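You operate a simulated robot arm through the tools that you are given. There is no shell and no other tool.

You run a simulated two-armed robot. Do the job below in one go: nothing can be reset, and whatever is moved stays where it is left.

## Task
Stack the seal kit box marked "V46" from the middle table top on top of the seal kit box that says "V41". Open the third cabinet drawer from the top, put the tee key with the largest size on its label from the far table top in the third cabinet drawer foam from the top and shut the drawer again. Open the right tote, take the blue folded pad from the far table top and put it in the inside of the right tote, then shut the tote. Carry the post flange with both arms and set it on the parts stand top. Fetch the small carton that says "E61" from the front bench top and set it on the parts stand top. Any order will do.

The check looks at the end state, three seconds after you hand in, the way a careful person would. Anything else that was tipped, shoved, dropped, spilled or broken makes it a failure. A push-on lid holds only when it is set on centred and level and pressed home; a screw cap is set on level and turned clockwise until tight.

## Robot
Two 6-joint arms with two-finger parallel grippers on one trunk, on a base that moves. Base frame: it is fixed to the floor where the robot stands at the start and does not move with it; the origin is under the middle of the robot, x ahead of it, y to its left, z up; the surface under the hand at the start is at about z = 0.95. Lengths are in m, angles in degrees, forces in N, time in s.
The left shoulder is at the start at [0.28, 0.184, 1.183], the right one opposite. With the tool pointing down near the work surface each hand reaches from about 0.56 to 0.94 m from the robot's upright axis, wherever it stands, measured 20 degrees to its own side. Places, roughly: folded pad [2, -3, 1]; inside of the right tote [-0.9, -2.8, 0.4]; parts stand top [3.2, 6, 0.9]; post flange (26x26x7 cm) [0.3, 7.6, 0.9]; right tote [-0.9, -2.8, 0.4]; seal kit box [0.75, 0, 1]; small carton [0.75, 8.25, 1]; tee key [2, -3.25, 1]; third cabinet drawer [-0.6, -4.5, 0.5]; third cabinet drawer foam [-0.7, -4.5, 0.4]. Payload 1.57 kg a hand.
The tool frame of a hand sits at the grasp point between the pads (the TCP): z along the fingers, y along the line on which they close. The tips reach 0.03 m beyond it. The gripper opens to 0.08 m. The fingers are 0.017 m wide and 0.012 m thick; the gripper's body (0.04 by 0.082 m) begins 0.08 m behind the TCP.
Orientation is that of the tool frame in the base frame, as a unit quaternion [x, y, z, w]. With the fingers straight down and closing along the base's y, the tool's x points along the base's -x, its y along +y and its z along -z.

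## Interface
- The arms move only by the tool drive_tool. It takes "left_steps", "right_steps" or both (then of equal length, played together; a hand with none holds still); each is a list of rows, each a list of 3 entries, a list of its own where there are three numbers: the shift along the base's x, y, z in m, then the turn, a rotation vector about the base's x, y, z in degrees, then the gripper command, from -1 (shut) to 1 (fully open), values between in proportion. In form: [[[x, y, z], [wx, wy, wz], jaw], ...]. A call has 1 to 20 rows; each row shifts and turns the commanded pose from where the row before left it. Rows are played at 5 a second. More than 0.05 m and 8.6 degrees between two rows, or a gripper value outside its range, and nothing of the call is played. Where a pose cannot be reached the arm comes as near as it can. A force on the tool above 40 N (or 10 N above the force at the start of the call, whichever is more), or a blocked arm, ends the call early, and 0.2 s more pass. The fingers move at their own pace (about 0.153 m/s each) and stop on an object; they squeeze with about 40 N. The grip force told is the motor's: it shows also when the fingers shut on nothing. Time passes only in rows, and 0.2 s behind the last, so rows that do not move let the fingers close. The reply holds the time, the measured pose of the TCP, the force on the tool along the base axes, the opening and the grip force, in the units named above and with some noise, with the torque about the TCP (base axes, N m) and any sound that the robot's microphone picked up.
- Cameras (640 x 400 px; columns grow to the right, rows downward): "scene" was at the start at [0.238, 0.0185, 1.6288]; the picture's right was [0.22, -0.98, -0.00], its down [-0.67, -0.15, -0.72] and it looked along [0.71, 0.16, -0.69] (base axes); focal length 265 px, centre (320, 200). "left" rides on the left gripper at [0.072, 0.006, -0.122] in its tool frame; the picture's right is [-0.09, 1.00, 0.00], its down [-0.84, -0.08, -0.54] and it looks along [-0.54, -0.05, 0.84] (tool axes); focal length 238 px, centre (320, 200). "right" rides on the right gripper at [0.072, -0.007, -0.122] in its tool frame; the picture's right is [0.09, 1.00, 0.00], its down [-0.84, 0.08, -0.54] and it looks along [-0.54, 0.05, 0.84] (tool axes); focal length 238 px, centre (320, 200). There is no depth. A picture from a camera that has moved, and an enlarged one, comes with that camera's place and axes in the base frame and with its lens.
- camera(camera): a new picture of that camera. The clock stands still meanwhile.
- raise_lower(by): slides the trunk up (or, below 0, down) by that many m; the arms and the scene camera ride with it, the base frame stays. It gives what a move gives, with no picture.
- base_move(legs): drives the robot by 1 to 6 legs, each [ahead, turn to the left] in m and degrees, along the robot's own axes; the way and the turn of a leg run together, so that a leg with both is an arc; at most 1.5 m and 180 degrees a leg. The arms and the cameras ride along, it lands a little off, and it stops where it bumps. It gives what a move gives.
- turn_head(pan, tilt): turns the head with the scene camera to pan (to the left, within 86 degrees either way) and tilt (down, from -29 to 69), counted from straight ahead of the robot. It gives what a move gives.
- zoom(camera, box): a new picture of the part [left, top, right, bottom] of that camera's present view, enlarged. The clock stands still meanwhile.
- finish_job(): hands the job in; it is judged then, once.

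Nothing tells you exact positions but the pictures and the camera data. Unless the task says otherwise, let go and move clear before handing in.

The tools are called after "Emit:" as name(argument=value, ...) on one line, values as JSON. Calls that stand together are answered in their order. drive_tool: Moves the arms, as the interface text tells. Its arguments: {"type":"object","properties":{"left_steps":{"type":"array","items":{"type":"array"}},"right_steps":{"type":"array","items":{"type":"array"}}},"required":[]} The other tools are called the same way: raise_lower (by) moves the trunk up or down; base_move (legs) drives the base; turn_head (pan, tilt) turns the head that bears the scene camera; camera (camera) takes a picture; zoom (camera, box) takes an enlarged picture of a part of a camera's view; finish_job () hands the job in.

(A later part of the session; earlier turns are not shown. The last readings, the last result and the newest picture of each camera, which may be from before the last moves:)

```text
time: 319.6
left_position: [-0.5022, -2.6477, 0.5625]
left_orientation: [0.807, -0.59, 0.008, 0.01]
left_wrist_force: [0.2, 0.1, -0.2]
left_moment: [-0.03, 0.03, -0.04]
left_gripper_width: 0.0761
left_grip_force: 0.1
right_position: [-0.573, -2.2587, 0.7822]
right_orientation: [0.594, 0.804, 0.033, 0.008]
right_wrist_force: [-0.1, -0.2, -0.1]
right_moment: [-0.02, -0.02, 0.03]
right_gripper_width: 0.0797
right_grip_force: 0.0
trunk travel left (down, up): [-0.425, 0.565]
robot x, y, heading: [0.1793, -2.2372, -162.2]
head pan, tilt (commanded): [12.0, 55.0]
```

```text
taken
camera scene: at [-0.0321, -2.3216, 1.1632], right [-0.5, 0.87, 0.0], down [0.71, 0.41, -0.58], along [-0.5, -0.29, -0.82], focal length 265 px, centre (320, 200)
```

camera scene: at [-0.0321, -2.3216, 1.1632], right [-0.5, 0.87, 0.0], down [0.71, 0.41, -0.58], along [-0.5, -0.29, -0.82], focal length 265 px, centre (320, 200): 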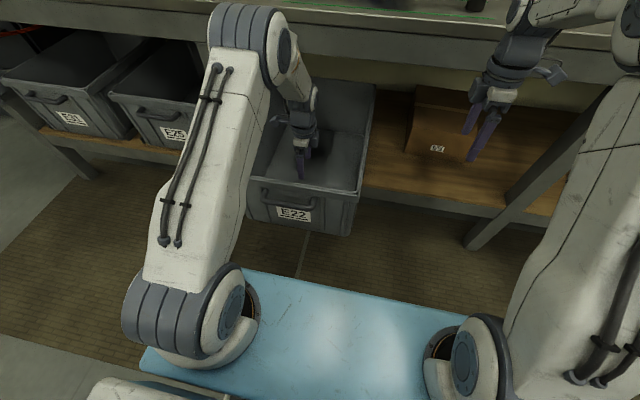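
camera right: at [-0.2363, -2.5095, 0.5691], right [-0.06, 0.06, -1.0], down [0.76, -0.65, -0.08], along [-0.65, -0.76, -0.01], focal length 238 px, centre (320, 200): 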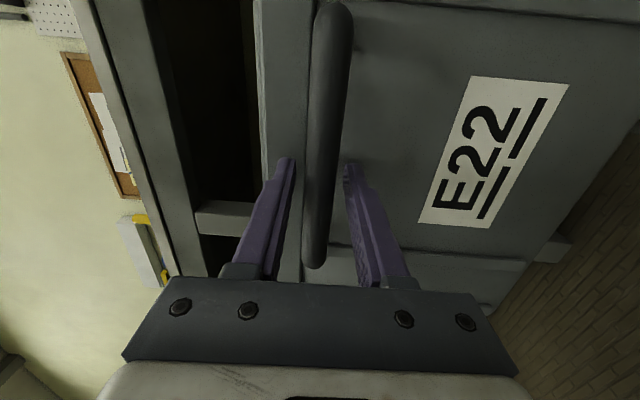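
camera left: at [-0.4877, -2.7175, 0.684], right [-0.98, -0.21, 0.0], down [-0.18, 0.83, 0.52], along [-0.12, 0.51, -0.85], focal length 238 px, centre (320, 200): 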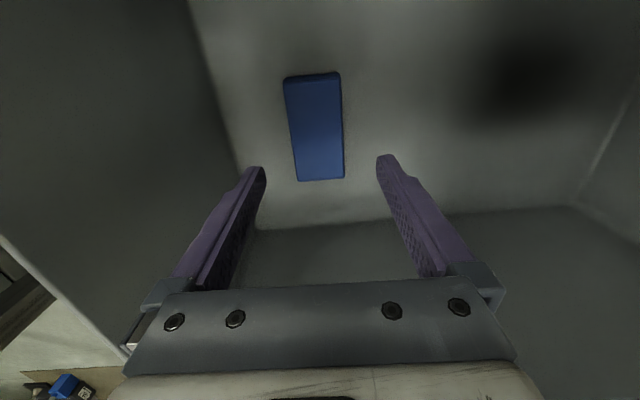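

The pad lies flat in the tote. I'll lift the left hand out, back up, and use it level as a fist to push the tote shut.

Emit:
drive_tool(left_steps=[[[0, 0, 0.045], [0, 0, 0], 0], [[0, 0, 0.045], [0, 0, 0], -1], [[0, 0, 0.045], [0, 0, 0], -1], [[0, 0, 0.045], [0, 0, 0], -1], [[0.01, 0.003, 0.04], [0, 0, 0], -1], [[0.03, 0.01, 0.01], [0, 0, 0], -1], [[0.03, 0.01, 0], [0, 0, 0], -1], [[0.03, 0.01, 0], [0, 0, 0], -1], [[0, 0, 0], [0, 0, 0], -1]])

Emit:
base_move(legs=[[-0.33, 0]])

Emit:
turn_head(pan=5, tilt=45)

Emit:
camera(camera="scene")

```text
time: 321.6
left_position: [-0.4035, -2.6132, 0.7931]
left_orientation: [0.806, -0.591, 0.008, 0.01]
left_wrist_force: [0.2, 0.1, -0.1]
left_moment: [-0.02, 0.02, 0.01]
left_gripper_width: 0.0
left_grip_force: 20.9
right_position: [-0.5736, -2.2578, 0.7813]
right_orientation: [0.594, 0.804, 0.033, 0.009]
right_wrist_force: [-1.0, 0.4, -0.1]
right_moment: [0.01, 0.0, 0.01]
right_gripper_width: 0.0796
right_grip_force: 0.0
trunk travel left (down, up): [-0.425, 0.565]
robot x, y, heading: [0.1793, -2.2427, -161.8]
head pan, tilt (commanded): [12.0, 55.0]
```

```text
time: 323.8
left_position: [-0.0899, -2.5055, 0.792]
left_orientation: [0.803, -0.595, 0.007, 0.01]
left_wrist_force: [-0.3, 0.3, 0.6]
left_moment: [-0.01, 0.01, 0.05]
left_gripper_width: 0.0
left_grip_force: 21.2
right_position: [-0.2553, -2.1499, 0.7796]
right_orientation: [0.599, 0.8, 0.033, 0.009]
right_wrist_force: [0.0, -0.8, -0.8]
right_moment: [-0.03, -0.01, 0.07]
right_gripper_width: 0.0799
right_grip_force: 0.0
trunk travel left (down, up): [-0.425, 0.565]
robot x, y, heading: [0.4986, -2.1397, -162.8]
head pan, tilt (commanded): [12.0, 55.0]
```

```text
time: 324.5
left_position: [-0.0906, -2.5064, 0.7916]
left_orientation: [0.803, -0.595, 0.008, 0.01]
left_wrist_force: [0.2, -0.7, -0.7]
left_moment: [-0.03, 0.01, -0.02]
left_gripper_width: 0.0001
left_grip_force: 20.8
right_position: [-0.2554, -2.15, 0.7808]
right_orientation: [0.599, 0.8, 0.033, 0.008]
right_wrist_force: [-0.2, -0.5, 0.0]
right_moment: [0.01, 0.01, 0.01]
right_gripper_width: 0.0798
right_grip_force: 0.0
trunk travel left (down, up): [-0.425, 0.565]
robot x, y, heading: [0.5023, -2.1393, -163.0]
head pan, tilt (commanded): [5.0, 45.0]
```

```text
taken
camera scene: at [0.268, -2.2156, 1.1739], right [-0.38, 0.93, 0.0], down [0.65, 0.27, -0.71], along [-0.65, -0.27, -0.71], focal length 265 px, centre (320, 200)
```

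scene: 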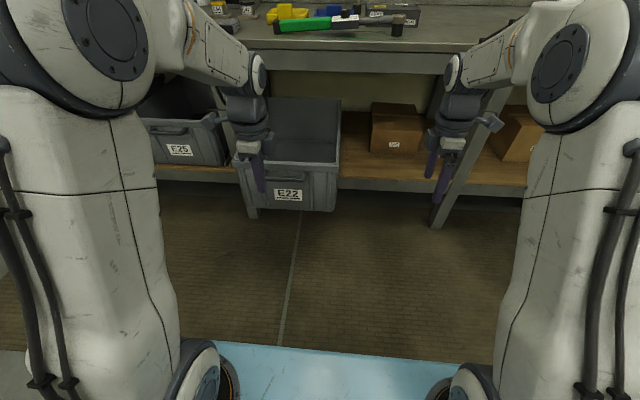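

Emit:
base_move(legs=[[0, 1.0]])

Emit:
drive_tool(left_steps=[[[-0.0112, -0.0036, -0.0275], [-2.53, 7.78, 0], -1], [[-0.0112, -0.0036, -0.0275], [-2.53, 7.78, 0], -1], [[-0.0112, -0.0036, -0.0275], [-2.53, 7.78, 0], -1], [[-0.0112, -0.0036, -0.0275], [-2.53, 7.78, 0], -1], [[-0.0112, -0.0036, -0.0275], [-2.53, 7.78, 0], -1], [[-0.0112, -0.0036, -0.0275], [-2.53, 7.78, 0], -1], [[-0.0112, -0.0036, -0.0275], [-2.53, 7.78, 0], -1], [[-0.0112, -0.0036, -0.0275], [-2.53, 7.78, 0], -1], [[-0.0112, -0.0036, -0.0275], [-2.53, 7.78, 0], -1], [[-0.0112, -0.0036, -0.0275], [-2.53, 7.78, 0], -1], [[-0.0112, -0.0036, -0.0275], [-2.53, 7.78, 0], -1], [[0, 0, 0], [0, 0, 0], -1]])

Emit:
camera(camera="scene")

Emit:
camera(camera="left")

```text
time: 325.2
left_position: [-0.0832, -2.5156, 0.7914]
left_orientation: [0.809, -0.588, 0.009, 0.01]
left_wrist_force: [-0.9, -0.3, 0.2]
left_moment: [0.02, 0.04, -0.01]
left_gripper_width: 0.0001
left_grip_force: 21.3
right_position: [-0.2553, -2.1628, 0.7791]
right_orientation: [0.592, 0.805, 0.033, 0.008]
right_wrist_force: [0.3, -0.4, -0.4]
right_moment: [0.02, 0.01, 0.01]
right_gripper_width: 0.0803
right_grip_force: 0.0
trunk travel left (down, up): [-0.425, 0.565]
robot x, y, heading: [0.4989, -2.1376, -161.8]
head pan, tilt (commanded): [5.0, 45.0]
```

```text
time: 327.8
left_position: [-0.2081, -2.5561, 0.4907]
left_orientation: [0.575, -0.408, -0.41, 0.579]
left_wrist_force: [-0.3, -0.4, 0.3]
left_moment: [-0.01, -0.04, -0.04]
left_gripper_width: 0.0001
left_grip_force: 20.9
left hand out of reach, approached as far as the arm can: row 4
right_position: [-0.2563, -2.1628, 0.7779]
right_orientation: [0.592, 0.805, 0.033, 0.008]
right_wrist_force: [-0.5, -0.1, 0.6]
right_moment: [0.02, 0.0, 0.03]
right_gripper_width: 0.08
right_grip_force: 0.0
trunk travel left (down, up): [-0.425, 0.565]
robot x, y, heading: [0.4967, -2.1391, -161.9]
head pan, tilt (commanded): [5.0, 45.0]
```

```text
taken
camera scene: at [0.2694, -2.2196, 1.1739], right [-0.39, 0.92, 0.0], down [0.65, 0.28, -0.71], along [-0.65, -0.28, -0.71], focal length 265 px, centre (320, 200)
```

scene: 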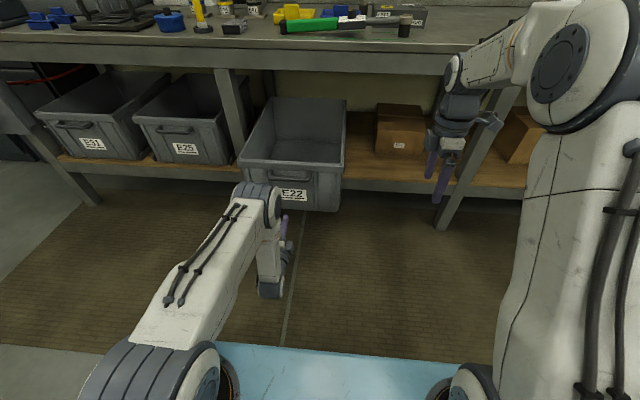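

```text
taken
camera left: at [-0.0702, -2.5849, 0.4955], right [-0.02, 0.09, 1.0], down [0.23, 0.97, -0.08], along [-0.97, 0.23, -0.04], focal length 238 px, centre (320, 200)
```

left: 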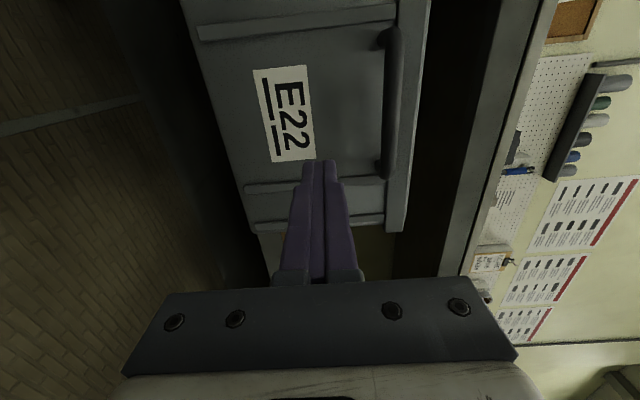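

The left fist points at the centre of the tote's face, below the pull. I'll extend a little and drive forward to push the tote home.

Emit:
drive_tool(left_steps=[[[-0.0214, -0.007, 0], [0, 0, 0], -1], [[-0.0214, -0.007, 0], [0, 0, 0], -1], [[-0.0214, -0.007, 0], [0, 0, 0], -1], [[0, 0, 0], [0, 0, 0], -1]])

Emit:
base_move(legs=[[0.2, 0]])

Emit:
camera(camera="scene")

```text
time: 328.8
left_position: [-0.2722, -2.5762, 0.4874]
left_orientation: [0.575, -0.407, -0.41, 0.579]
left_wrist_force: [-0.5, 0.0, 0.2]
left_moment: [-0.01, 0.0, 0.03]
left_gripper_width: 0.0
left_grip_force: 21.3
right_position: [-0.256, -2.1635, 0.7795]
right_orientation: [0.592, 0.806, 0.033, 0.009]
right_wrist_force: [0.3, -0.4, 0.3]
right_moment: [0.0, -0.02, 0.02]
right_gripper_width: 0.0801
right_grip_force: 0.1
trunk travel left (down, up): [-0.425, 0.565]
robot x, y, heading: [0.4979, -2.1422, -162.2]
head pan, tilt (commanded): [5.0, 45.0]
```

```text
time: 330.4
left_position: [-0.4696, -2.636, 0.4899]
left_orientation: [0.574, -0.409, -0.411, 0.578]
left_wrist_force: [0.4, 0.3, -0.3]
left_moment: [-0.01, 0.01, 0.0]
left_gripper_width: 0.0
left_grip_force: 21.2
right_position: [-0.4508, -2.2231, 0.7812]
right_orientation: [0.594, 0.804, 0.033, 0.008]
right_wrist_force: [0.0, 0.2, 0.1]
right_moment: [-0.02, -0.02, -0.02]
right_gripper_width: 0.0802
right_grip_force: 0.1
trunk travel left (down, up): [-0.425, 0.565]
robot x, y, heading: [0.3034, -2.2051, -162.3]
head pan, tilt (commanded): [5.0, 45.0]
```

```text
taken
camera scene: at [0.0782, -2.2806, 1.1766], right [-0.39, 0.92, 0.0], down [0.65, 0.27, -0.71], along [-0.65, -0.28, -0.7], focal length 265 px, centre (320, 200)
```

scene: 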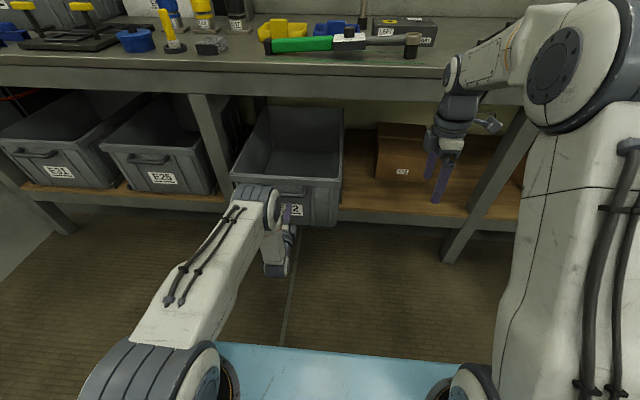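

Emit:
base_move(legs=[[0.12, 0]])

Emit:
camera(camera="scene")

```text
time: 331.7
left_position: [-0.5856, -2.6715, 0.4867]
left_orientation: [0.575, -0.41, -0.41, 0.577]
left_wrist_force: [0.0, 0.5, 0.4]
left_moment: [0.01, 0.0, -0.02]
left_gripper_width: 0.0
left_grip_force: 21.4
right_position: [-0.5685, -2.261, 0.7774]
right_orientation: [0.594, 0.804, 0.034, 0.009]
right_wrist_force: [0.2, -0.4, -0.6]
right_moment: [0.01, -0.02, -0.03]
right_gripper_width: 0.0799
right_grip_force: 0.1
trunk travel left (down, up): [-0.425, 0.565]
robot x, y, heading: [0.1862, -2.2432, -162.2]
head pan, tilt (commanded): [5.0, 45.0]
```

```text
taken
camera scene: at [-0.0362, -2.3176, 1.1766], right [-0.39, 0.92, 0.0], down [0.65, 0.27, -0.71], along [-0.65, -0.28, -0.7], focal length 265 px, centre (320, 200)
```

scene: 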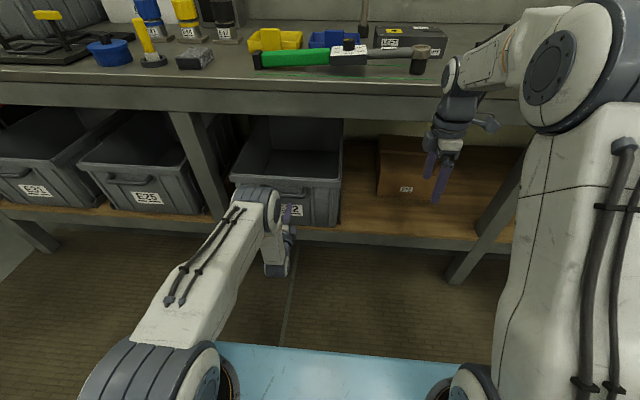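

Emit:
base_move(legs=[[0.025, 0]])

Emit:
drive_tool(left_steps=[[[-0.0048, -0.0015, 0], [0, 0, 0], -1], [[-0.0048, -0.0015, 0], [0, 0, 0], -1], [[0, 0, 0], [0, 0, 0], -1]])

Emit:
zoom(camera="scene", box=[60, 90, 380, 260])

```text
time: 332.6
left_position: [-0.6038, -2.6808, 0.4804]
left_orientation: [0.572, -0.409, -0.413, 0.578]
left_wrist_force: [54.5, 18.6, 34.9]
left_moment: [0.01, 0.89, -0.51]
left_gripper_width: 0.0
left_grip_force: 21.0
right_position: [-0.5948, -2.2719, 0.7677]
right_orientation: [0.592, 0.805, 0.039, 0.013]
right_wrist_force: [-0.8, 0.4, 0.0]
right_moment: [0.01, 0.02, 0.06]
right_gripper_width: 0.0804
right_grip_force: 0.1
trunk travel left (down, up): [-0.425, 0.565]
robot x, y, heading: [0.1699, -2.245, -162.4]
head pan, tilt (commanded): [5.0, 45.0]
stopped in leg 1: the force on the tool passed its limit at 69 N (the readings are from after the stop); the commanded pose is now the measured one
```

```text
time: 332.9
left_position: [-0.6035, -2.6782, 0.4787]
left_orientation: [0.568, -0.408, -0.415, 0.582]
left_wrist_force: [64.8, 23.2, 41.1]
left_moment: [-0.05, 1.05, -0.53]
left_gripper_width: 0.0
left_grip_force: 20.7
right_position: [-0.5965, -2.2718, 0.7639]
right_orientation: [0.592, 0.805, 0.04, 0.014]
right_wrist_force: [0.2, 0.8, 0.9]
right_moment: [0.02, 0.02, 0.01]
right_gripper_width: 0.08
right_grip_force: 0.1
trunk travel left (down, up): [-0.425, 0.565]
robot x, y, heading: [0.169, -2.2453, -161.8]
head pan, tilt (commanded): [5.0, 45.0]
stopped in row 1 (left hand): the force on the tool passed its limit at 86 N (the readings are from after the stop); the commanded pose is now the measured one
```

```text
2.00 times, centred on (220, 175) of scene
camera zoom: at [-0.0515, -2.323, 1.1777], right [-0.39, 0.92, 0.0], down [0.65, 0.28, -0.71], along [-0.66, -0.28, -0.7], focal length 530 px, centre (520, 250)
```

zoom: 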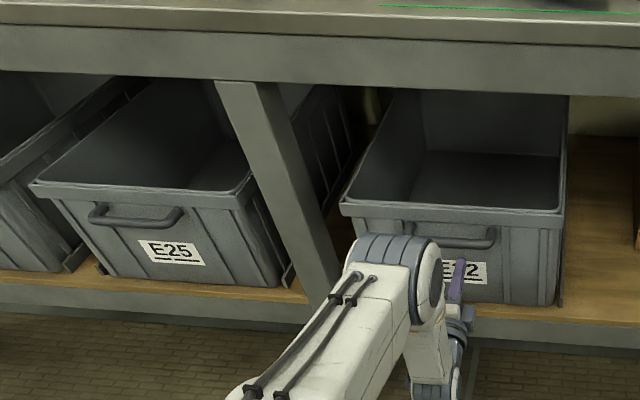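

The tote is home against its stop, in line with its neighbours. I'll back away and restore the left hand.

Emit:
base_move(legs=[[-0.35, 0]])

Emit:
drive_tool(left_steps=[[[0.02, 0.0065, 0.0], [0, 0, 0], -1], [[0.02, 0.0065, 0.0], [0, 0, 0], -1], [[0.02, 0.0065, 0.0], [0, 0, 0], -1], [[0.0112, 0.0036, 0.0275], [2.53, -7.78, 0], -1], [[0.0112, 0.0036, 0.0275], [2.53, -7.78, 0], -1], [[0.0112, 0.0036, 0.0275], [2.53, -7.78, 0], -1], [[0.0112, 0.0036, 0.0275], [2.53, -7.78, 0], -1], [[0.0112, 0.0036, 0.0275], [2.53, -7.78, 0], -1], [[0.0112, 0.0036, 0.0275], [2.53, -7.78, 0], -1], [[0.0112, 0.0036, 0.0275], [2.53, -7.78, 0], -1], [[0.0112, 0.0036, 0.0275], [2.53, -7.78, 0], -1], [[0.0112, 0.0036, 0.0275], [2.53, -7.78, 0], -1], [[0.0112, 0.0036, 0.0275], [2.53, -7.78, 0], -1], [[0.0112, 0.0036, 0.0275], [2.53, -7.78, 0], -1], [[0, 0, 0], [0, 0, 0], -1]])

Emit:
camera(camera="scene")

```text
time: 335.1
left_position: [-0.2673, -2.5777, 0.4712]
left_orientation: [0.576, -0.407, -0.409, 0.579]
left_wrist_force: [-0.3, -0.4, 0.7]
left_moment: [-0.02, -0.01, 0.0]
left_gripper_width: 0.0001
left_grip_force: 21.1
right_position: [-0.2647, -2.1702, 0.7603]
right_orientation: [0.588, 0.807, 0.042, 0.015]
right_wrist_force: [0.2, 0.7, -0.4]
right_moment: [0.01, -0.02, 0.02]
right_gripper_width: 0.0801
right_grip_force: 0.0
trunk travel left (down, up): [-0.425, 0.565]
robot x, y, heading: [0.5022, -2.1358, -161.2]
head pan, tilt (commanded): [5.0, 45.0]
```

```text
time: 338.3
left_position: [-0.0913, -2.5159, 0.762]
left_orientation: [0.808, -0.587, -0.024, 0.03]
left_wrist_force: [0.2, -0.4, -0.3]
left_moment: [-0.02, -0.02, -0.01]
left_gripper_width: 0.0
left_grip_force: 21.5
left hand out of reach, approached as far as the arm can: row 11
right_position: [-0.2647, -2.1704, 0.7607]
right_orientation: [0.588, 0.807, 0.042, 0.014]
right_wrist_force: [-0.4, -0.3, -0.1]
right_moment: [0.01, -0.03, -0.01]
right_gripper_width: 0.0804
right_grip_force: 0.1
trunk travel left (down, up): [-0.425, 0.565]
robot x, y, heading: [0.5024, -2.1336, -161.3]
head pan, tilt (commanded): [5.0, 45.0]
```

```text
taken
camera scene: at [0.2753, -2.2173, 1.1739], right [-0.4, 0.92, 0.0], down [0.65, 0.28, -0.71], along [-0.65, -0.28, -0.71], focal length 265 px, centre (320, 200)
```

scene: 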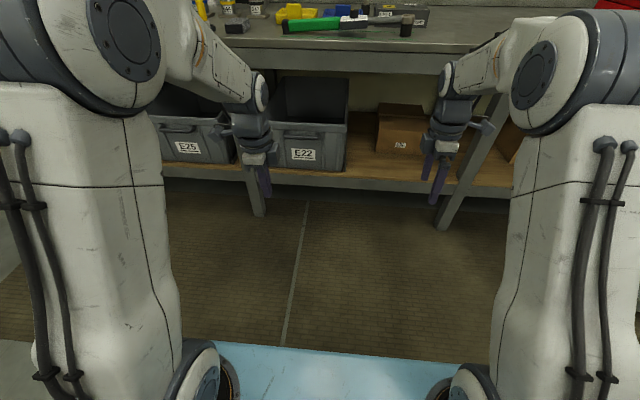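

The tote is shut in line with the others and the bench items are undisturbed. I'll bring both hands back to neutral travel poses and raise the trunk.

Emit:
drive_tool(left_steps=[[[0, 0, 0.02], [1.15, -4.24, 0], -1], [[0, 0, 0.02], [0, 0, 8.2], 1], [[0, 0, 0.02], [0, 0, 8.2], 1], [[0, 0, 0.02], [0, 0, 8.2], 1], [[0, 0, 0], [0, 0, 8.2], 1], [[0, 0, 0], [0, 0, 8.2], 1], [[0, 0, 0], [0, 0, 8.2], 1], [[0, 0, 0], [0, 0, 8.2], 1], [[0, 0, 0], [0, 0, 8.2], 1], [[0, 0, 0], [0, 0, 8.2], 1], [[0, 0, 0], [0, 0, 8.2], 1], [[0, 0, 0], [0, 0, 8.2], 1], [[0, 0, 0], [0, 0, 0], 1]], right_steps=[[[0, 0, 0.02], [-2.95, 4.13, 0], 1], [[0, 0, 0.02], [0, 0, -8.2], 1], [[0, 0, 0.02], [0, 0, -8.2], 1], [[0, 0, 0.02], [0, 0, -8.2], 1], [[0, 0, 0], [0, 0, -8.2], 1], [[0, 0, 0], [0, 0, -8.2], 1], [[0, 0, 0], [0, 0, -8.2], 1], [[0, 0, 0], [0, 0, -8.2], 1], [[0, 0, 0], [0, 0, -8.2], 1], [[0, 0, 0], [0, 0, -8.2], 1], [[0, 0, 0], [0, 0, -8.2], 1], [[0, 0, 0], [0, 0, -7], 1], [[0, 0, 0], [0, 0, 0], 1]])

Emit:
raise_lower(by=0.4)

Emit:
camera(camera="scene")

```text
time: 341.1
left_position: [-0.0902, -2.5117, 0.8418]
left_orientation: [0.987, 0.159, 0.001, 0.0]
left_wrist_force: [0.1, -0.8, 0.3]
left_moment: [-0.02, 0.01, -0.01]
left_gripper_width: 0.0801
left_grip_force: 0.1
right_position: [-0.2641, -2.1691, 0.8413]
right_orientation: [0.987, 0.163, 0.001, 0.001]
right_wrist_force: [0.1, 0.5, 0.3]
right_moment: [0.03, 0.0, -0.04]
right_gripper_width: 0.0799
right_grip_force: 0.0
trunk travel left (down, up): [-0.425, 0.565]
robot x, y, heading: [0.5014, -2.1359, -161.8]
head pan, tilt (commanded): [5.0, 45.0]
```

```text
time: 345.0
left_position: [-0.09, -2.5128, 1.2417]
left_orientation: [0.988, 0.158, 0.0, -0.001]
left_wrist_force: [0.5, 0.8, -0.2]
left_moment: [0.0, -0.02, -0.03]
left_gripper_width: 0.08
left_grip_force: 0.0
right_position: [-0.2635, -2.1689, 1.2414]
right_orientation: [0.987, 0.163, 0.0, 0.001]
right_wrist_force: [-0.4, -0.5, -0.2]
right_moment: [-0.01, -0.01, 0.01]
right_gripper_width: 0.0801
right_grip_force: 0.0
trunk travel left (down, up): [-0.825, 0.165]
robot x, y, heading: [0.5049, -2.1346, -161.4]
head pan, tilt (commanded): [5.0, 45.0]
```

```text
taken
camera scene: at [0.2752, -2.2174, 1.5739], right [-0.4, 0.92, 0.0], down [0.65, 0.28, -0.71], along [-0.65, -0.28, -0.71], focal length 265 px, centre (320, 200)
```

scene: 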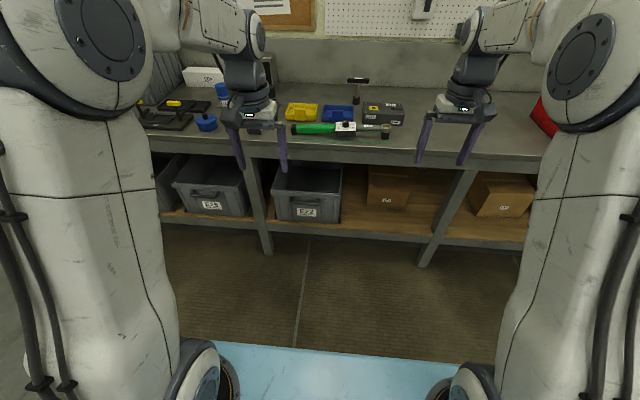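

Emit:
zoom(camera="scene", box=[160, 140, 360, 260])

Emit:
base_move(legs=[[0, -90]])

Emit:
turn_head(pan=0, tilt=12)

Emit:
camera(camera="scene")

```text
3.20 times, centred on (260, 200) of scene
camera zoom: at [0.2752, -2.2174, 1.5739], right [-0.4, 0.92, 0.0], down [0.65, 0.28, -0.71], along [-0.65, -0.28, -0.71], focal length 847 px, centre (512, 200)
```

zoom: 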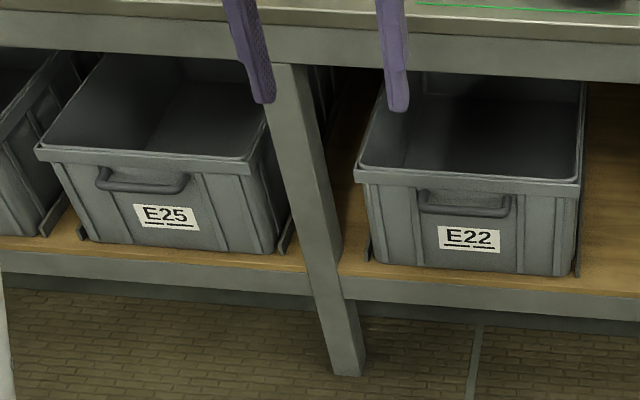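

```text
time: 349.2
left_position: [0.1262, -1.5416, 1.2402]
left_orientation: [0.809, -0.587, -0.001, 0.0]
left_wrist_force: [0.1, 0.2, -0.2]
left_moment: [-0.02, 0.01, 0.02]
left_gripper_width: 0.0799
left_grip_force: 0.2
right_position: [0.4695, -1.367, 1.2403]
right_orientation: [0.813, -0.582, 0.0, 0.0]
right_wrist_force: [0.9, 0.5, 0.3]
right_moment: [0.01, 0.0, 0.06]
right_gripper_width: 0.0803
right_grip_force: 0.1
trunk travel left (down, up): [-0.825, 0.165]
robot x, y, heading: [0.5044, -2.1347, 108.9]
head pan, tilt (commanded): [5.0, 45.0]
```

```text
time: 350.2
left_position: [0.1254, -1.5408, 1.2418]
left_orientation: [0.81, -0.587, -0.001, 0.0]
left_wrist_force: [1.0, 0.0, 0.3]
left_moment: [-0.01, 0.01, 0.03]
left_gripper_width: 0.0797
left_grip_force: 0.1
right_position: [0.4713, -1.3668, 1.2417]
right_orientation: [0.813, -0.582, 0.0, 0.001]
right_wrist_force: [-0.5, -0.5, 0.5]
right_moment: [0.02, 0.0, -0.03]
right_gripper_width: 0.08
right_grip_force: 0.1
trunk travel left (down, up): [-0.825, 0.165]
robot x, y, heading: [0.5023, -2.1342, 108.7]
head pan, tilt (commanded): [0.0, 12.0]
```

```text
taken
camera scene: at [0.4207, -1.8935, 1.6255], right [0.95, 0.32, 0.0], down [0.07, -0.2, -0.98], along [-0.31, 0.93, -0.21], focal length 265 px, centre (320, 200)
```

scene: 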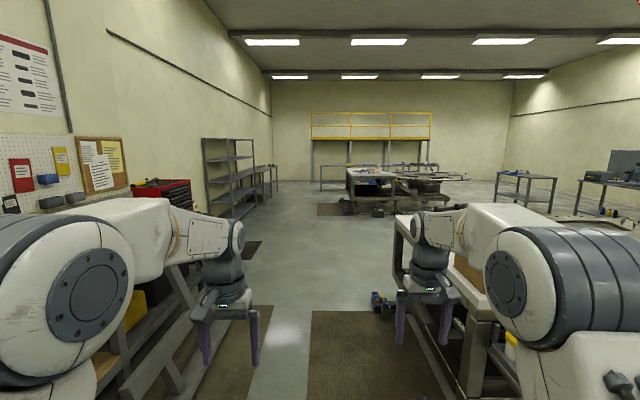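

Emit:
zoom(camera="scene", box=[250, 100, 570, 240])

```text
2.00 times, centred on (410, 170) of scene
camera zoom: at [0.4207, -1.8935, 1.6255], right [0.95, 0.32, 0.0], down [0.07, -0.2, -0.98], along [-0.31, 0.93, -0.21], focal length 530 px, centre (140, 260)
```

zoom: 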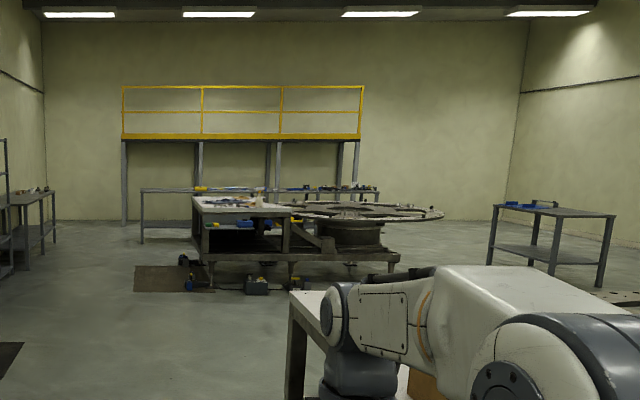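

The way ahead is clear; I can see the parts stand far right, and a bench beyond the white front table. I'll drive up the aisle.

Emit:
base_move(legs=[[1.5, 0], [1.5, 0], [1.5, 0]])

Emit:
camera(camera="scene")

```text
time: 371.6
left_position: [-1.507, 2.6386, 1.2429]
left_orientation: [0.831, -0.556, 0.0, -0.001]
left_wrist_force: [-0.2, -0.3, 0.0]
left_moment: [0.03, 0.01, 0.01]
left_gripper_width: 0.0798
left_grip_force: 0.0
right_position: [-1.177, 2.8371, 1.2404]
right_orientation: [0.834, -0.551, 0.0, 0.001]
right_wrist_force: [0.8, -0.2, 0.0]
right_moment: [0.01, 0.0, 0.02]
right_gripper_width: 0.0797
right_grip_force: 0.0
trunk travel left (down, up): [-0.825, 0.165]
robot x, y, heading: [-1.0828, 2.0687, 113.0]
head pan, tilt (commanded): [0.0, 12.0]
```

```text
taken
camera scene: at [-1.1866, 2.3078, 1.6256], right [0.92, 0.39, 0.0], down [0.08, -0.19, -0.98], along [-0.38, 0.9, -0.21], focal length 265 px, centre (320, 200)
```

scene: 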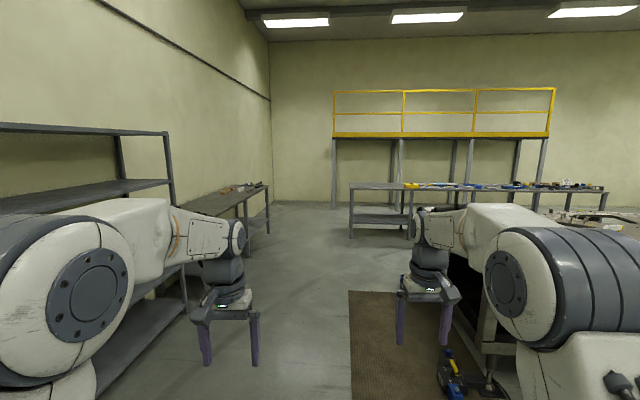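

Emit:
base_move(legs=[[0, -5.5], [1.5, 0], [1.3, 0], [0, -60]])

Emit:
camera(camera="scene")

```text
time: 388.7
left_position: [-1.7206, 5.4169, 1.2429]
left_orientation: [-0.421, 0.907, 0.0, -0.001]
left_wrist_force: [0.1, 0.1, 0.2]
left_moment: [0.04, 0.01, 0.0]
left_gripper_width: 0.0801
left_grip_force: 0.0
right_position: [-1.3926, 5.2159, 1.2409]
right_orientation: [-0.426, 0.905, 0.0, -0.001]
right_wrist_force: [-0.4, 0.5, 0.5]
right_moment: [0.0, -0.02, 0.01]
right_gripper_width: 0.0801
right_grip_force: 0.1
trunk travel left (down, up): [-0.825, 0.165]
robot x, y, heading: [-2.0295, 4.7826, 50.2]
head pan, tilt (commanded): [0.0, 12.0]
```

```text
taken
camera scene: at [-1.8776, 4.9882, 1.6271], right [0.77, -0.64, 0.01], down [-0.13, -0.16, -0.98], along [0.63, 0.75, -0.21], focal length 265 px, centre (320, 200)
```

scene: 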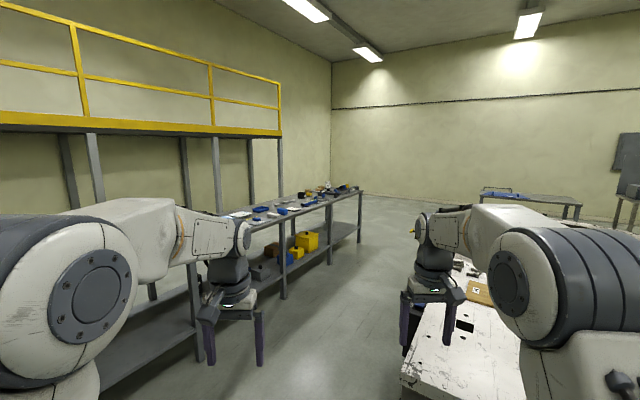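

Emit:
zoom(camera="scene", box=[200, 160, 400, 300])

Emit:
turn_head(pan=-30, tilt=15)

Emit:
camera(camera="scene")

```text
2.86 times, centred on (300, 230) of scene
camera zoom: at [-1.8776, 4.9882, 1.6271], right [0.77, -0.64, 0.01], down [-0.13, -0.16, -0.98], along [0.63, 0.75, -0.21], focal length 756 px, centre (377, 114)
```

zoom: 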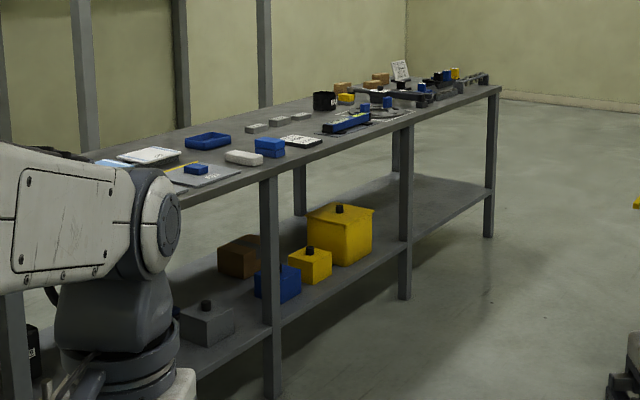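

```text
time: 389.6
left_position: [-1.713, 5.4119, 1.2438]
left_orientation: [-0.421, 0.907, 0.003, -0.002]
left_wrist_force: [-0.1, -1.3, 0.7]
left_moment: [-0.02, -0.01, -0.02]
left_gripper_width: 0.0802
left_grip_force: 0.1
right_position: [-1.384, 5.2098, 1.2411]
right_orientation: [-0.425, 0.905, 0.003, -0.001]
right_wrist_force: [0.0, -0.8, 0.2]
right_moment: [0.01, -0.02, 0.01]
right_gripper_width: 0.08
right_grip_force: 0.1
trunk travel left (down, up): [-0.825, 0.165]
robot x, y, heading: [-2.0245, 4.7823, 50.0]
head pan, tilt (commanded): [-30.0, 15.0]
```

```text
taken
camera scene: at [-1.8498, 4.949, 1.6226], right [0.35, -0.94, 0.01], down [-0.24, -0.09, -0.97], along [0.91, 0.33, -0.25], focal length 265 px, centre (320, 200)
```

scene: 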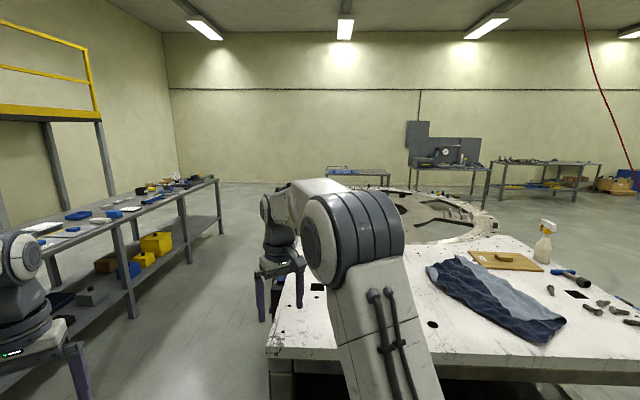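

The bench runs along the left with a clear corridor beside it, and the small cartons are at its far end. I'll drive round into that corridor.

Emit:
base_move(legs=[[0, 58], [0.82, 0], [0, -90], [1.5, 0]])

Emit:
turn_head(pan=25, tilt=25)

Emit:
camera(camera="scene")

Emit:
turn_head(pan=0, tilt=25)

Emit:
camera(camera="scene")

```text
time: 407.8
left_position: [-0.1998, 6.405, 1.2423]
left_orientation: [-0.143, 0.99, 0.003, 0.0]
left_wrist_force: [0.3, -0.2, 0.6]
left_moment: [-0.01, -0.02, -0.02]
left_gripper_width: 0.0802
left_grip_force: 0.1
right_position: [-0.0339, 6.0564, 1.2386]
right_orientation: [-0.15, 0.989, 0.004, -0.001]
right_wrist_force: [1.2, 0.4, 0.7]
right_moment: [0.01, -0.02, 0.03]
right_gripper_width: 0.0802
right_grip_force: 0.1
trunk travel left (down, up): [-0.825, 0.165]
robot x, y, heading: [-0.8021, 6.0519, 16.7]
head pan, tilt (commanded): [-30.0, 15.0]
```

```text
time: 409.0
left_position: [-0.1999, 6.4056, 1.2429]
left_orientation: [-0.143, 0.99, 0.002, 0.0]
left_wrist_force: [-0.2, 0.3, 0.1]
left_moment: [-0.01, 0.02, -0.01]
left_gripper_width: 0.0798
left_grip_force: 0.0
right_position: [-0.0338, 6.0565, 1.2386]
right_orientation: [-0.15, 0.989, 0.004, -0.001]
right_wrist_force: [-0.4, 0.7, -0.4]
right_moment: [0.01, -0.02, 0.01]
right_gripper_width: 0.08
right_grip_force: 0.0
trunk travel left (down, up): [-0.825, 0.165]
robot x, y, heading: [-0.8073, 6.0565, 16.6]
head pan, tilt (commanded): [25.0, 25.0]
```

```text
taken
camera scene: at [-0.586, 6.1627, 1.6045], right [0.67, -0.74, 0.0], down [-0.31, -0.28, -0.91], along [0.67, 0.61, -0.42], focal length 265 px, centre (320, 200)
```

scene: 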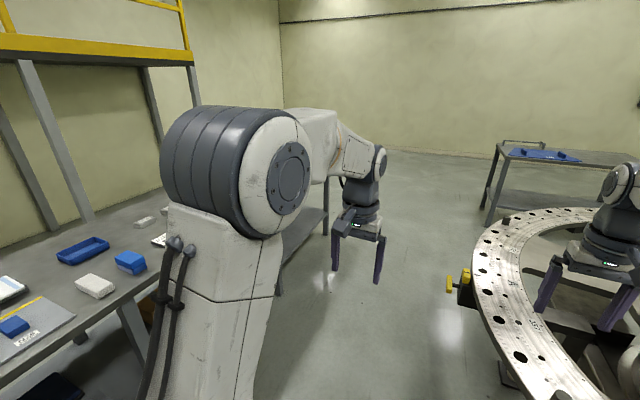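

```text
time: 409.9
left_position: [-0.1996, 6.4055, 1.2429]
left_orientation: [-0.143, 0.99, 0.003, 0.0]
left_wrist_force: [0.1, -0.8, -0.7]
left_moment: [0.02, 0.02, 0.01]
left_gripper_width: 0.0796
left_grip_force: 0.1
right_position: [-0.0346, 6.0574, 1.2391]
right_orientation: [-0.15, 0.989, 0.004, -0.001]
right_wrist_force: [0.0, -0.1, 0.0]
right_moment: [0.0, 0.02, 0.02]
right_gripper_width: 0.0801
right_grip_force: 0.1
trunk travel left (down, up): [-0.825, 0.165]
robot x, y, heading: [-0.8046, 6.0543, 16.9]
head pan, tilt (commanded): [0.0, 25.0]
```

```text
taken
camera scene: at [-0.5664, 6.1281, 1.6045], right [0.29, -0.96, 0.0], down [-0.4, -0.12, -0.91], along [0.87, 0.26, -0.42], focal length 265 px, centre (320, 200)
```

scene: 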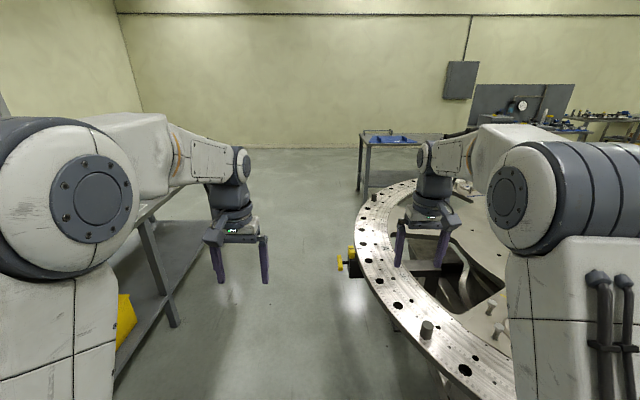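

The parts stand is straight ahead, and the ring juts into the corridor on the right. I'll move closer to the bench side and go further along.

Emit:
base_move(legs=[[0, 19], [0.9, 0], [0, -18], [0.35, 0]])

Emit:
camera(camera="scene")

```text
time: 418.5
left_position: [0.8363, 7.0659, 1.2419]
left_orientation: [-0.16, 0.987, 0.003, -0.001]
left_wrist_force: [0.1, 0.1, -0.1]
left_moment: [0.04, -0.01, 0.03]
left_gripper_width: 0.0803
left_grip_force: 0.1
right_position: [1.0123, 6.7232, 1.2399]
right_orientation: [-0.166, 0.986, 0.005, -0.002]
right_wrist_force: [-0.6, -0.7, -0.3]
right_moment: [0.01, 0.01, 0.01]
right_gripper_width: 0.0797
right_grip_force: 0.0
trunk travel left (down, up): [-0.825, 0.165]
robot x, y, heading: [0.2392, 6.6946, 18.9]
head pan, tilt (commanded): [0.0, 25.0]
```

```text
taken
camera scene: at [0.4783, 6.776, 1.6045], right [0.32, -0.95, 0.0], down [-0.4, -0.14, -0.91], along [0.86, 0.29, -0.42], focal length 265 px, centre (320, 200)
```

scene: 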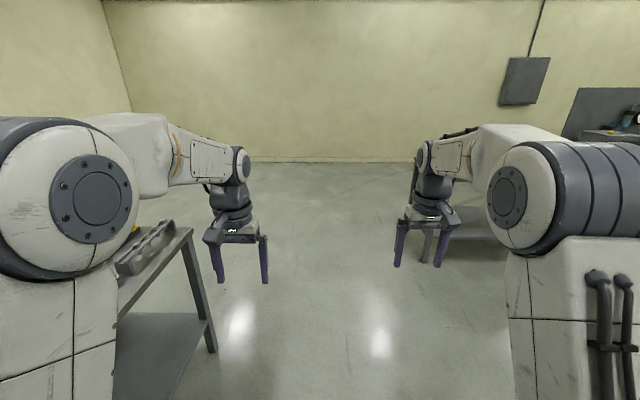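

I'm beside the far end of the bench. I'll turn left to face it.

Emit:
base_move(legs=[[0, 90]])

Emit:
turn_head(pan=0, tilt=38)

Emit:
camera(camera="scene")

```text
time: 422.6
left_position: [-0.1059, 7.3024, 1.2443]
left_orientation: [0.799, -0.601, -0.002, 0.003]
left_wrist_force: [-0.9, -0.1, 1.4]
left_moment: [-0.02, -0.01, 0.02]
left_gripper_width: 0.08
left_grip_force: 0.0
right_position: [0.2438, 7.465, 1.2395]
right_orientation: [0.802, -0.597, -0.002, 0.003]
right_wrist_force: [-0.5, -0.7, 0.2]
right_moment: [0.02, -0.01, 0.01]
right_gripper_width: 0.0799
right_grip_force: 0.1
trunk travel left (down, up): [-0.825, 0.165]
robot x, y, heading: [0.2441, 6.692, 106.7]
head pan, tilt (commanded): [0.0, 25.0]
```

```text
time: 423.4
left_position: [-0.1068, 7.3028, 1.2432]
left_orientation: [0.8, -0.601, -0.002, 0.003]
left_wrist_force: [0.3, -0.4, 1.7]
left_moment: [-0.01, -0.02, 0.01]
left_gripper_width: 0.0799
left_grip_force: 0.1
right_position: [0.2438, 7.4644, 1.2397]
right_orientation: [0.803, -0.596, -0.003, 0.003]
right_wrist_force: [-0.7, -0.9, -0.2]
right_moment: [-0.01, -0.03, -0.06]
right_gripper_width: 0.08
right_grip_force: 0.1
trunk travel left (down, up): [-0.825, 0.165]
robot x, y, heading: [0.2413, 6.6953, 106.7]
head pan, tilt (commanded): [0.0, 38.0]
```

```text
taken
camera scene: at [0.1692, 6.9308, 1.5842], right [0.96, 0.29, 0.0], down [0.18, -0.59, -0.79], along [-0.23, 0.76, -0.62], focal length 265 px, centre (320, 200)
```

scene: 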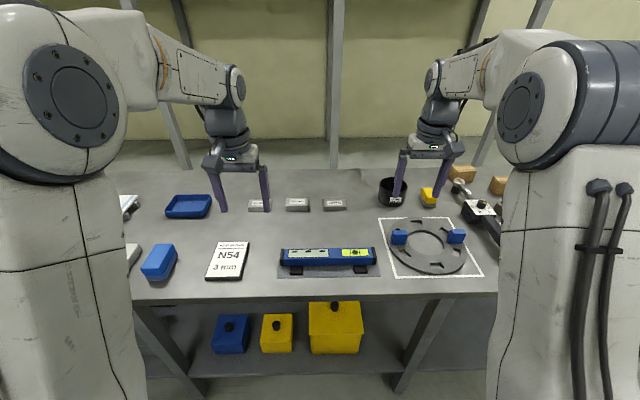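

I see the post flange: a flat ring with two blue grip blocks on a marked square. The cartons are to its right. I'll zoom in on both.

Emit:
zoom(camera="scene", box=[360, 190, 500, 290])

Emit:
zoom(camera="scene", box=[400, 140, 530, 230])

```text
4.00 times, centred on (430, 240) of scene
camera zoom: at [0.1692, 6.9308, 1.5842], right [0.96, 0.29, 0.0], down [0.18, -0.59, -0.79], along [-0.23, 0.76, -0.62], focal length 1059 px, centre (-120, 40)
```

zoom: 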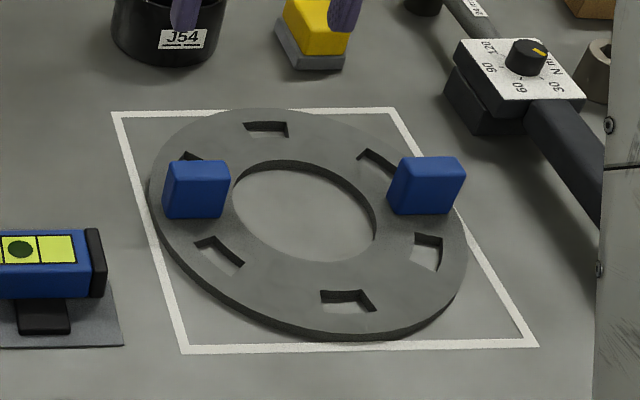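

```text
4.44 times, centred on (465, 185) of scene
camera zoom: at [0.1692, 6.9308, 1.5842], right [0.96, 0.29, 0.0], down [0.18, -0.59, -0.79], along [-0.23, 0.76, -0.62], focal length 1177 px, centre (-324, 267)
```

zoom: 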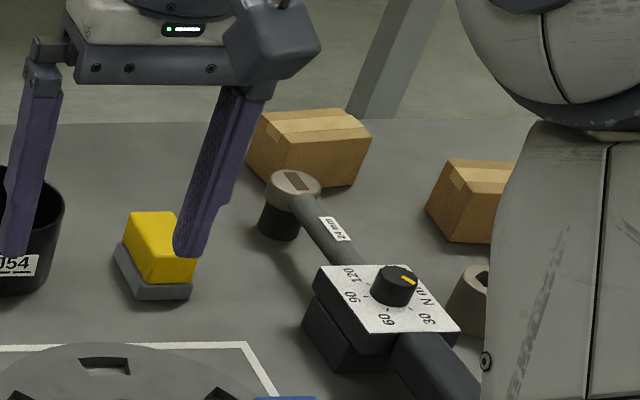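

The flange centre is near (0.34, 7.62) on the 0.90 m bench; its two blue blocks are about 0.195 m apart along the bench. I'll shift right so I'm centred in front of it.

Emit:
base_move(legs=[[0, -88.7], [0.385, 0], [0, 90], [0.1, 0]])

Emit:
turn_head(pan=0, tilt=50)

Emit:
camera(camera="scene")

```text
time: 434.2
left_position: [0.1981, 7.499, 1.2427]
left_orientation: [0.817, -0.577, -0.002, 0.003]
left_wrist_force: [-0.4, -0.9, 0.5]
left_moment: [0.01, 0.0, 0.05]
left_gripper_width: 0.0802
left_grip_force: 0.0
right_position: [0.5373, 7.6829, 1.2391]
right_orientation: [0.82, -0.572, -0.002, 0.004]
right_wrist_force: [-0.5, -0.1, 0.7]
right_moment: [-0.01, 0.04, 0.01]
right_gripper_width: 0.0801
right_grip_force: 0.1
trunk travel left (down, up): [-0.825, 0.165]
robot x, y, heading: [0.582, 6.9123, 109.9]
head pan, tilt (commanded): [0.0, 38.0]
```

```text
time: 434.9
left_position: [0.198, 7.4993, 1.2425]
left_orientation: [0.816, -0.577, -0.002, 0.004]
left_wrist_force: [-0.2, -0.3, -0.2]
left_moment: [0.02, -0.02, 0.0]
left_gripper_width: 0.0801
left_grip_force: 0.1
right_position: [0.5376, 7.6823, 1.2392]
right_orientation: [0.82, -0.572, -0.002, 0.004]
right_wrist_force: [0.4, 0.3, 0.4]
right_moment: [-0.01, -0.02, 0.05]
right_gripper_width: 0.0797
right_grip_force: 0.0
trunk travel left (down, up): [-0.825, 0.165]
robot x, y, heading: [0.5787, 6.9086, 109.7]
head pan, tilt (commanded): [0.0, 50.0]
```

```text
taken
camera scene: at [0.4984, 7.1365, 1.5671], right [0.94, 0.34, 0.0], down [0.26, -0.72, -0.64], along [-0.22, 0.6, -0.77], focal length 265 px, centre (320, 200)
```

scene: 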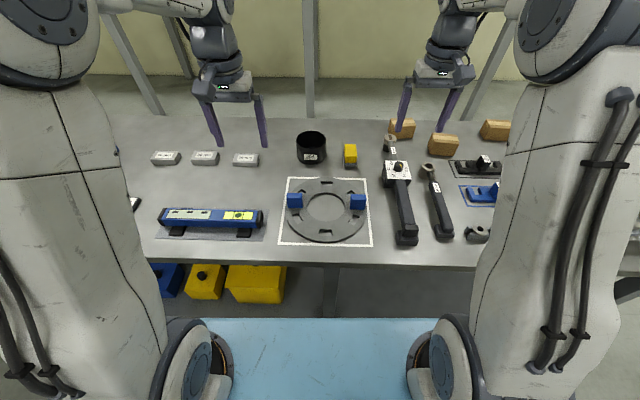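

Emit:
zoom(camera="scene", box=[375, 105, 525, 200])

Emit:
zoom(camera="scene", box=[270, 165, 390, 255])

```text
4.21 times, centred on (450, 152) of scene
camera zoom: at [0.4984, 7.1365, 1.5671], right [0.94, 0.34, 0.0], down [0.26, -0.72, -0.64], along [-0.22, 0.6, -0.77], focal length 1115 px, centre (-227, 400)
```

zoom: 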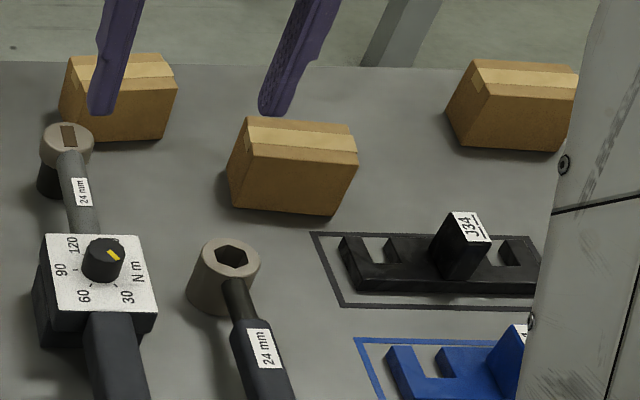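

```text
4.44 times, centred on (330, 210) of scene
camera zoom: at [0.4984, 7.1365, 1.5671], right [0.94, 0.34, 0.0], down [0.26, -0.72, -0.64], along [-0.22, 0.6, -0.77], focal length 1177 px, centre (276, 156)
```

zoom: 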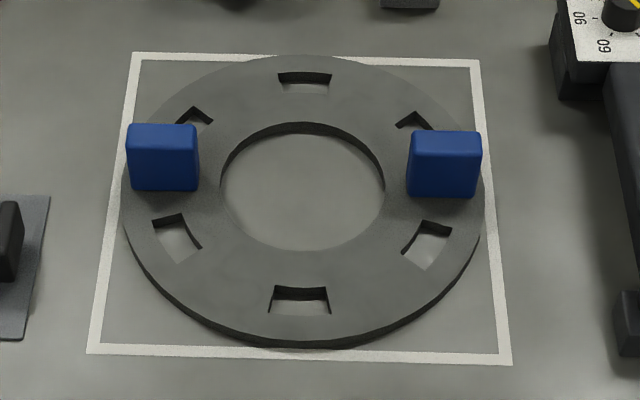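

The flange's blue blocks are at about (0.247, 7.605) and (0.433, 7.667), and I'm centred in front. I'll bring both hands above them together.

Emit:
drive_tool(left_steps=[[[0.0098, 0.0212, -0.034], [0, 0, -0.24], 1], [[0.0098, 0.0212, -0.034], [0, 0, -0.24], 1], [[0.0098, 0.0212, -0.034], [0, 0, -0.24], 1], [[0.0098, 0.0212, -0.034], [0, 0, -0.24], 1], [[0.0098, 0.0212, -0.034], [0, 0, -0.24], 1], [[0, 0, 0], [0, 0, 0], 1]], right_steps=[[[-0.021, -0.0032, -0.034], [0, 0, -0.38], 1], [[-0.021, -0.0032, -0.034], [0, 0, -0.38], 1], [[-0.021, -0.0032, -0.034], [0, 0, -0.38], 1], [[-0.021, -0.0032, -0.034], [0, 0, -0.38], 1], [[-0.021, -0.0032, -0.034], [0, 0, -0.38], 1], [[0, 0, 0], [0, 0, 0], 1]])

Emit:
camera(camera="left")

Emit:
camera(camera="right")

Emit:
camera(camera="scene")

```text
time: 436.3
left_position: [0.2461, 7.6056, 1.0698]
left_orientation: [0.811, -0.585, -0.002, 0.003]
left_wrist_force: [0.1, -0.4, -0.5]
left_moment: [-0.01, -0.02, 0.0]
left_gripper_width: 0.08
left_grip_force: 0.0
right_position: [0.4312, 7.6665, 1.0708]
right_orientation: [0.811, -0.586, -0.003, 0.004]
right_wrist_force: [-0.6, 0.6, 0.1]
right_moment: [-0.04, -0.01, -0.02]
right_gripper_width: 0.0801
right_grip_force: 0.2
trunk travel left (down, up): [-0.825, 0.165]
robot x, y, heading: [0.5827, 6.9111, 109.9]
head pan, tilt (commanded): [0.0, 50.0]
```

```text
taken
camera left: at [0.2623, 7.5338, 1.1902], right [-0.97, -0.23, 0.01], down [-0.19, 0.82, 0.54], along [-0.13, 0.53, -0.84], focal length 238 px, centre (320, 200)
```

left: 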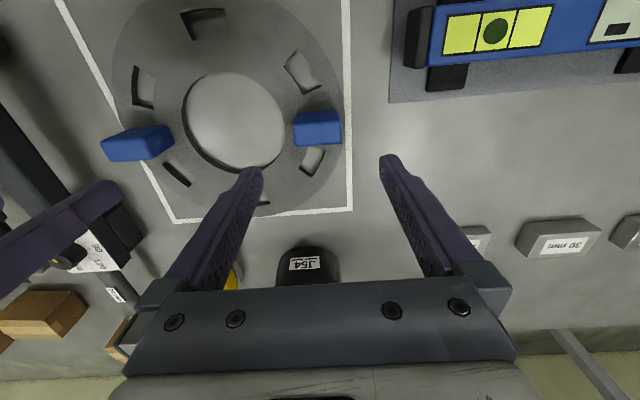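

```text
taken
camera right: at [0.4613, 7.6007, 1.1932], right [-0.92, -0.4, 0.01], down [-0.33, 0.77, 0.54], along [-0.22, 0.49, -0.84], focal length 238 px, centre (320, 200)
```

right: 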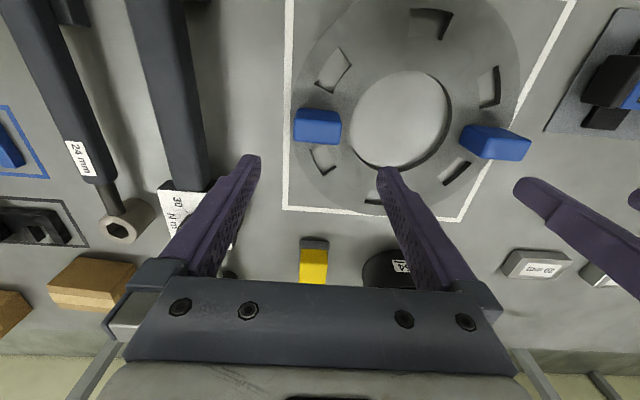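

```text
taken
camera scene: at [0.4982, 7.137, 1.5669], right [0.94, 0.34, 0.0], down [0.26, -0.72, -0.64], along [-0.22, 0.6, -0.77], focal length 265 px, centre (320, 200)
```

scene: 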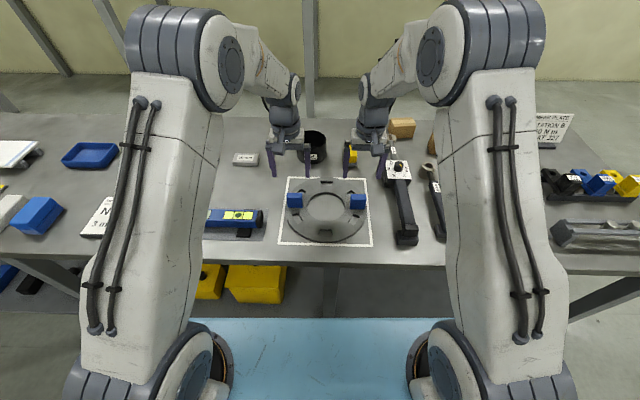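

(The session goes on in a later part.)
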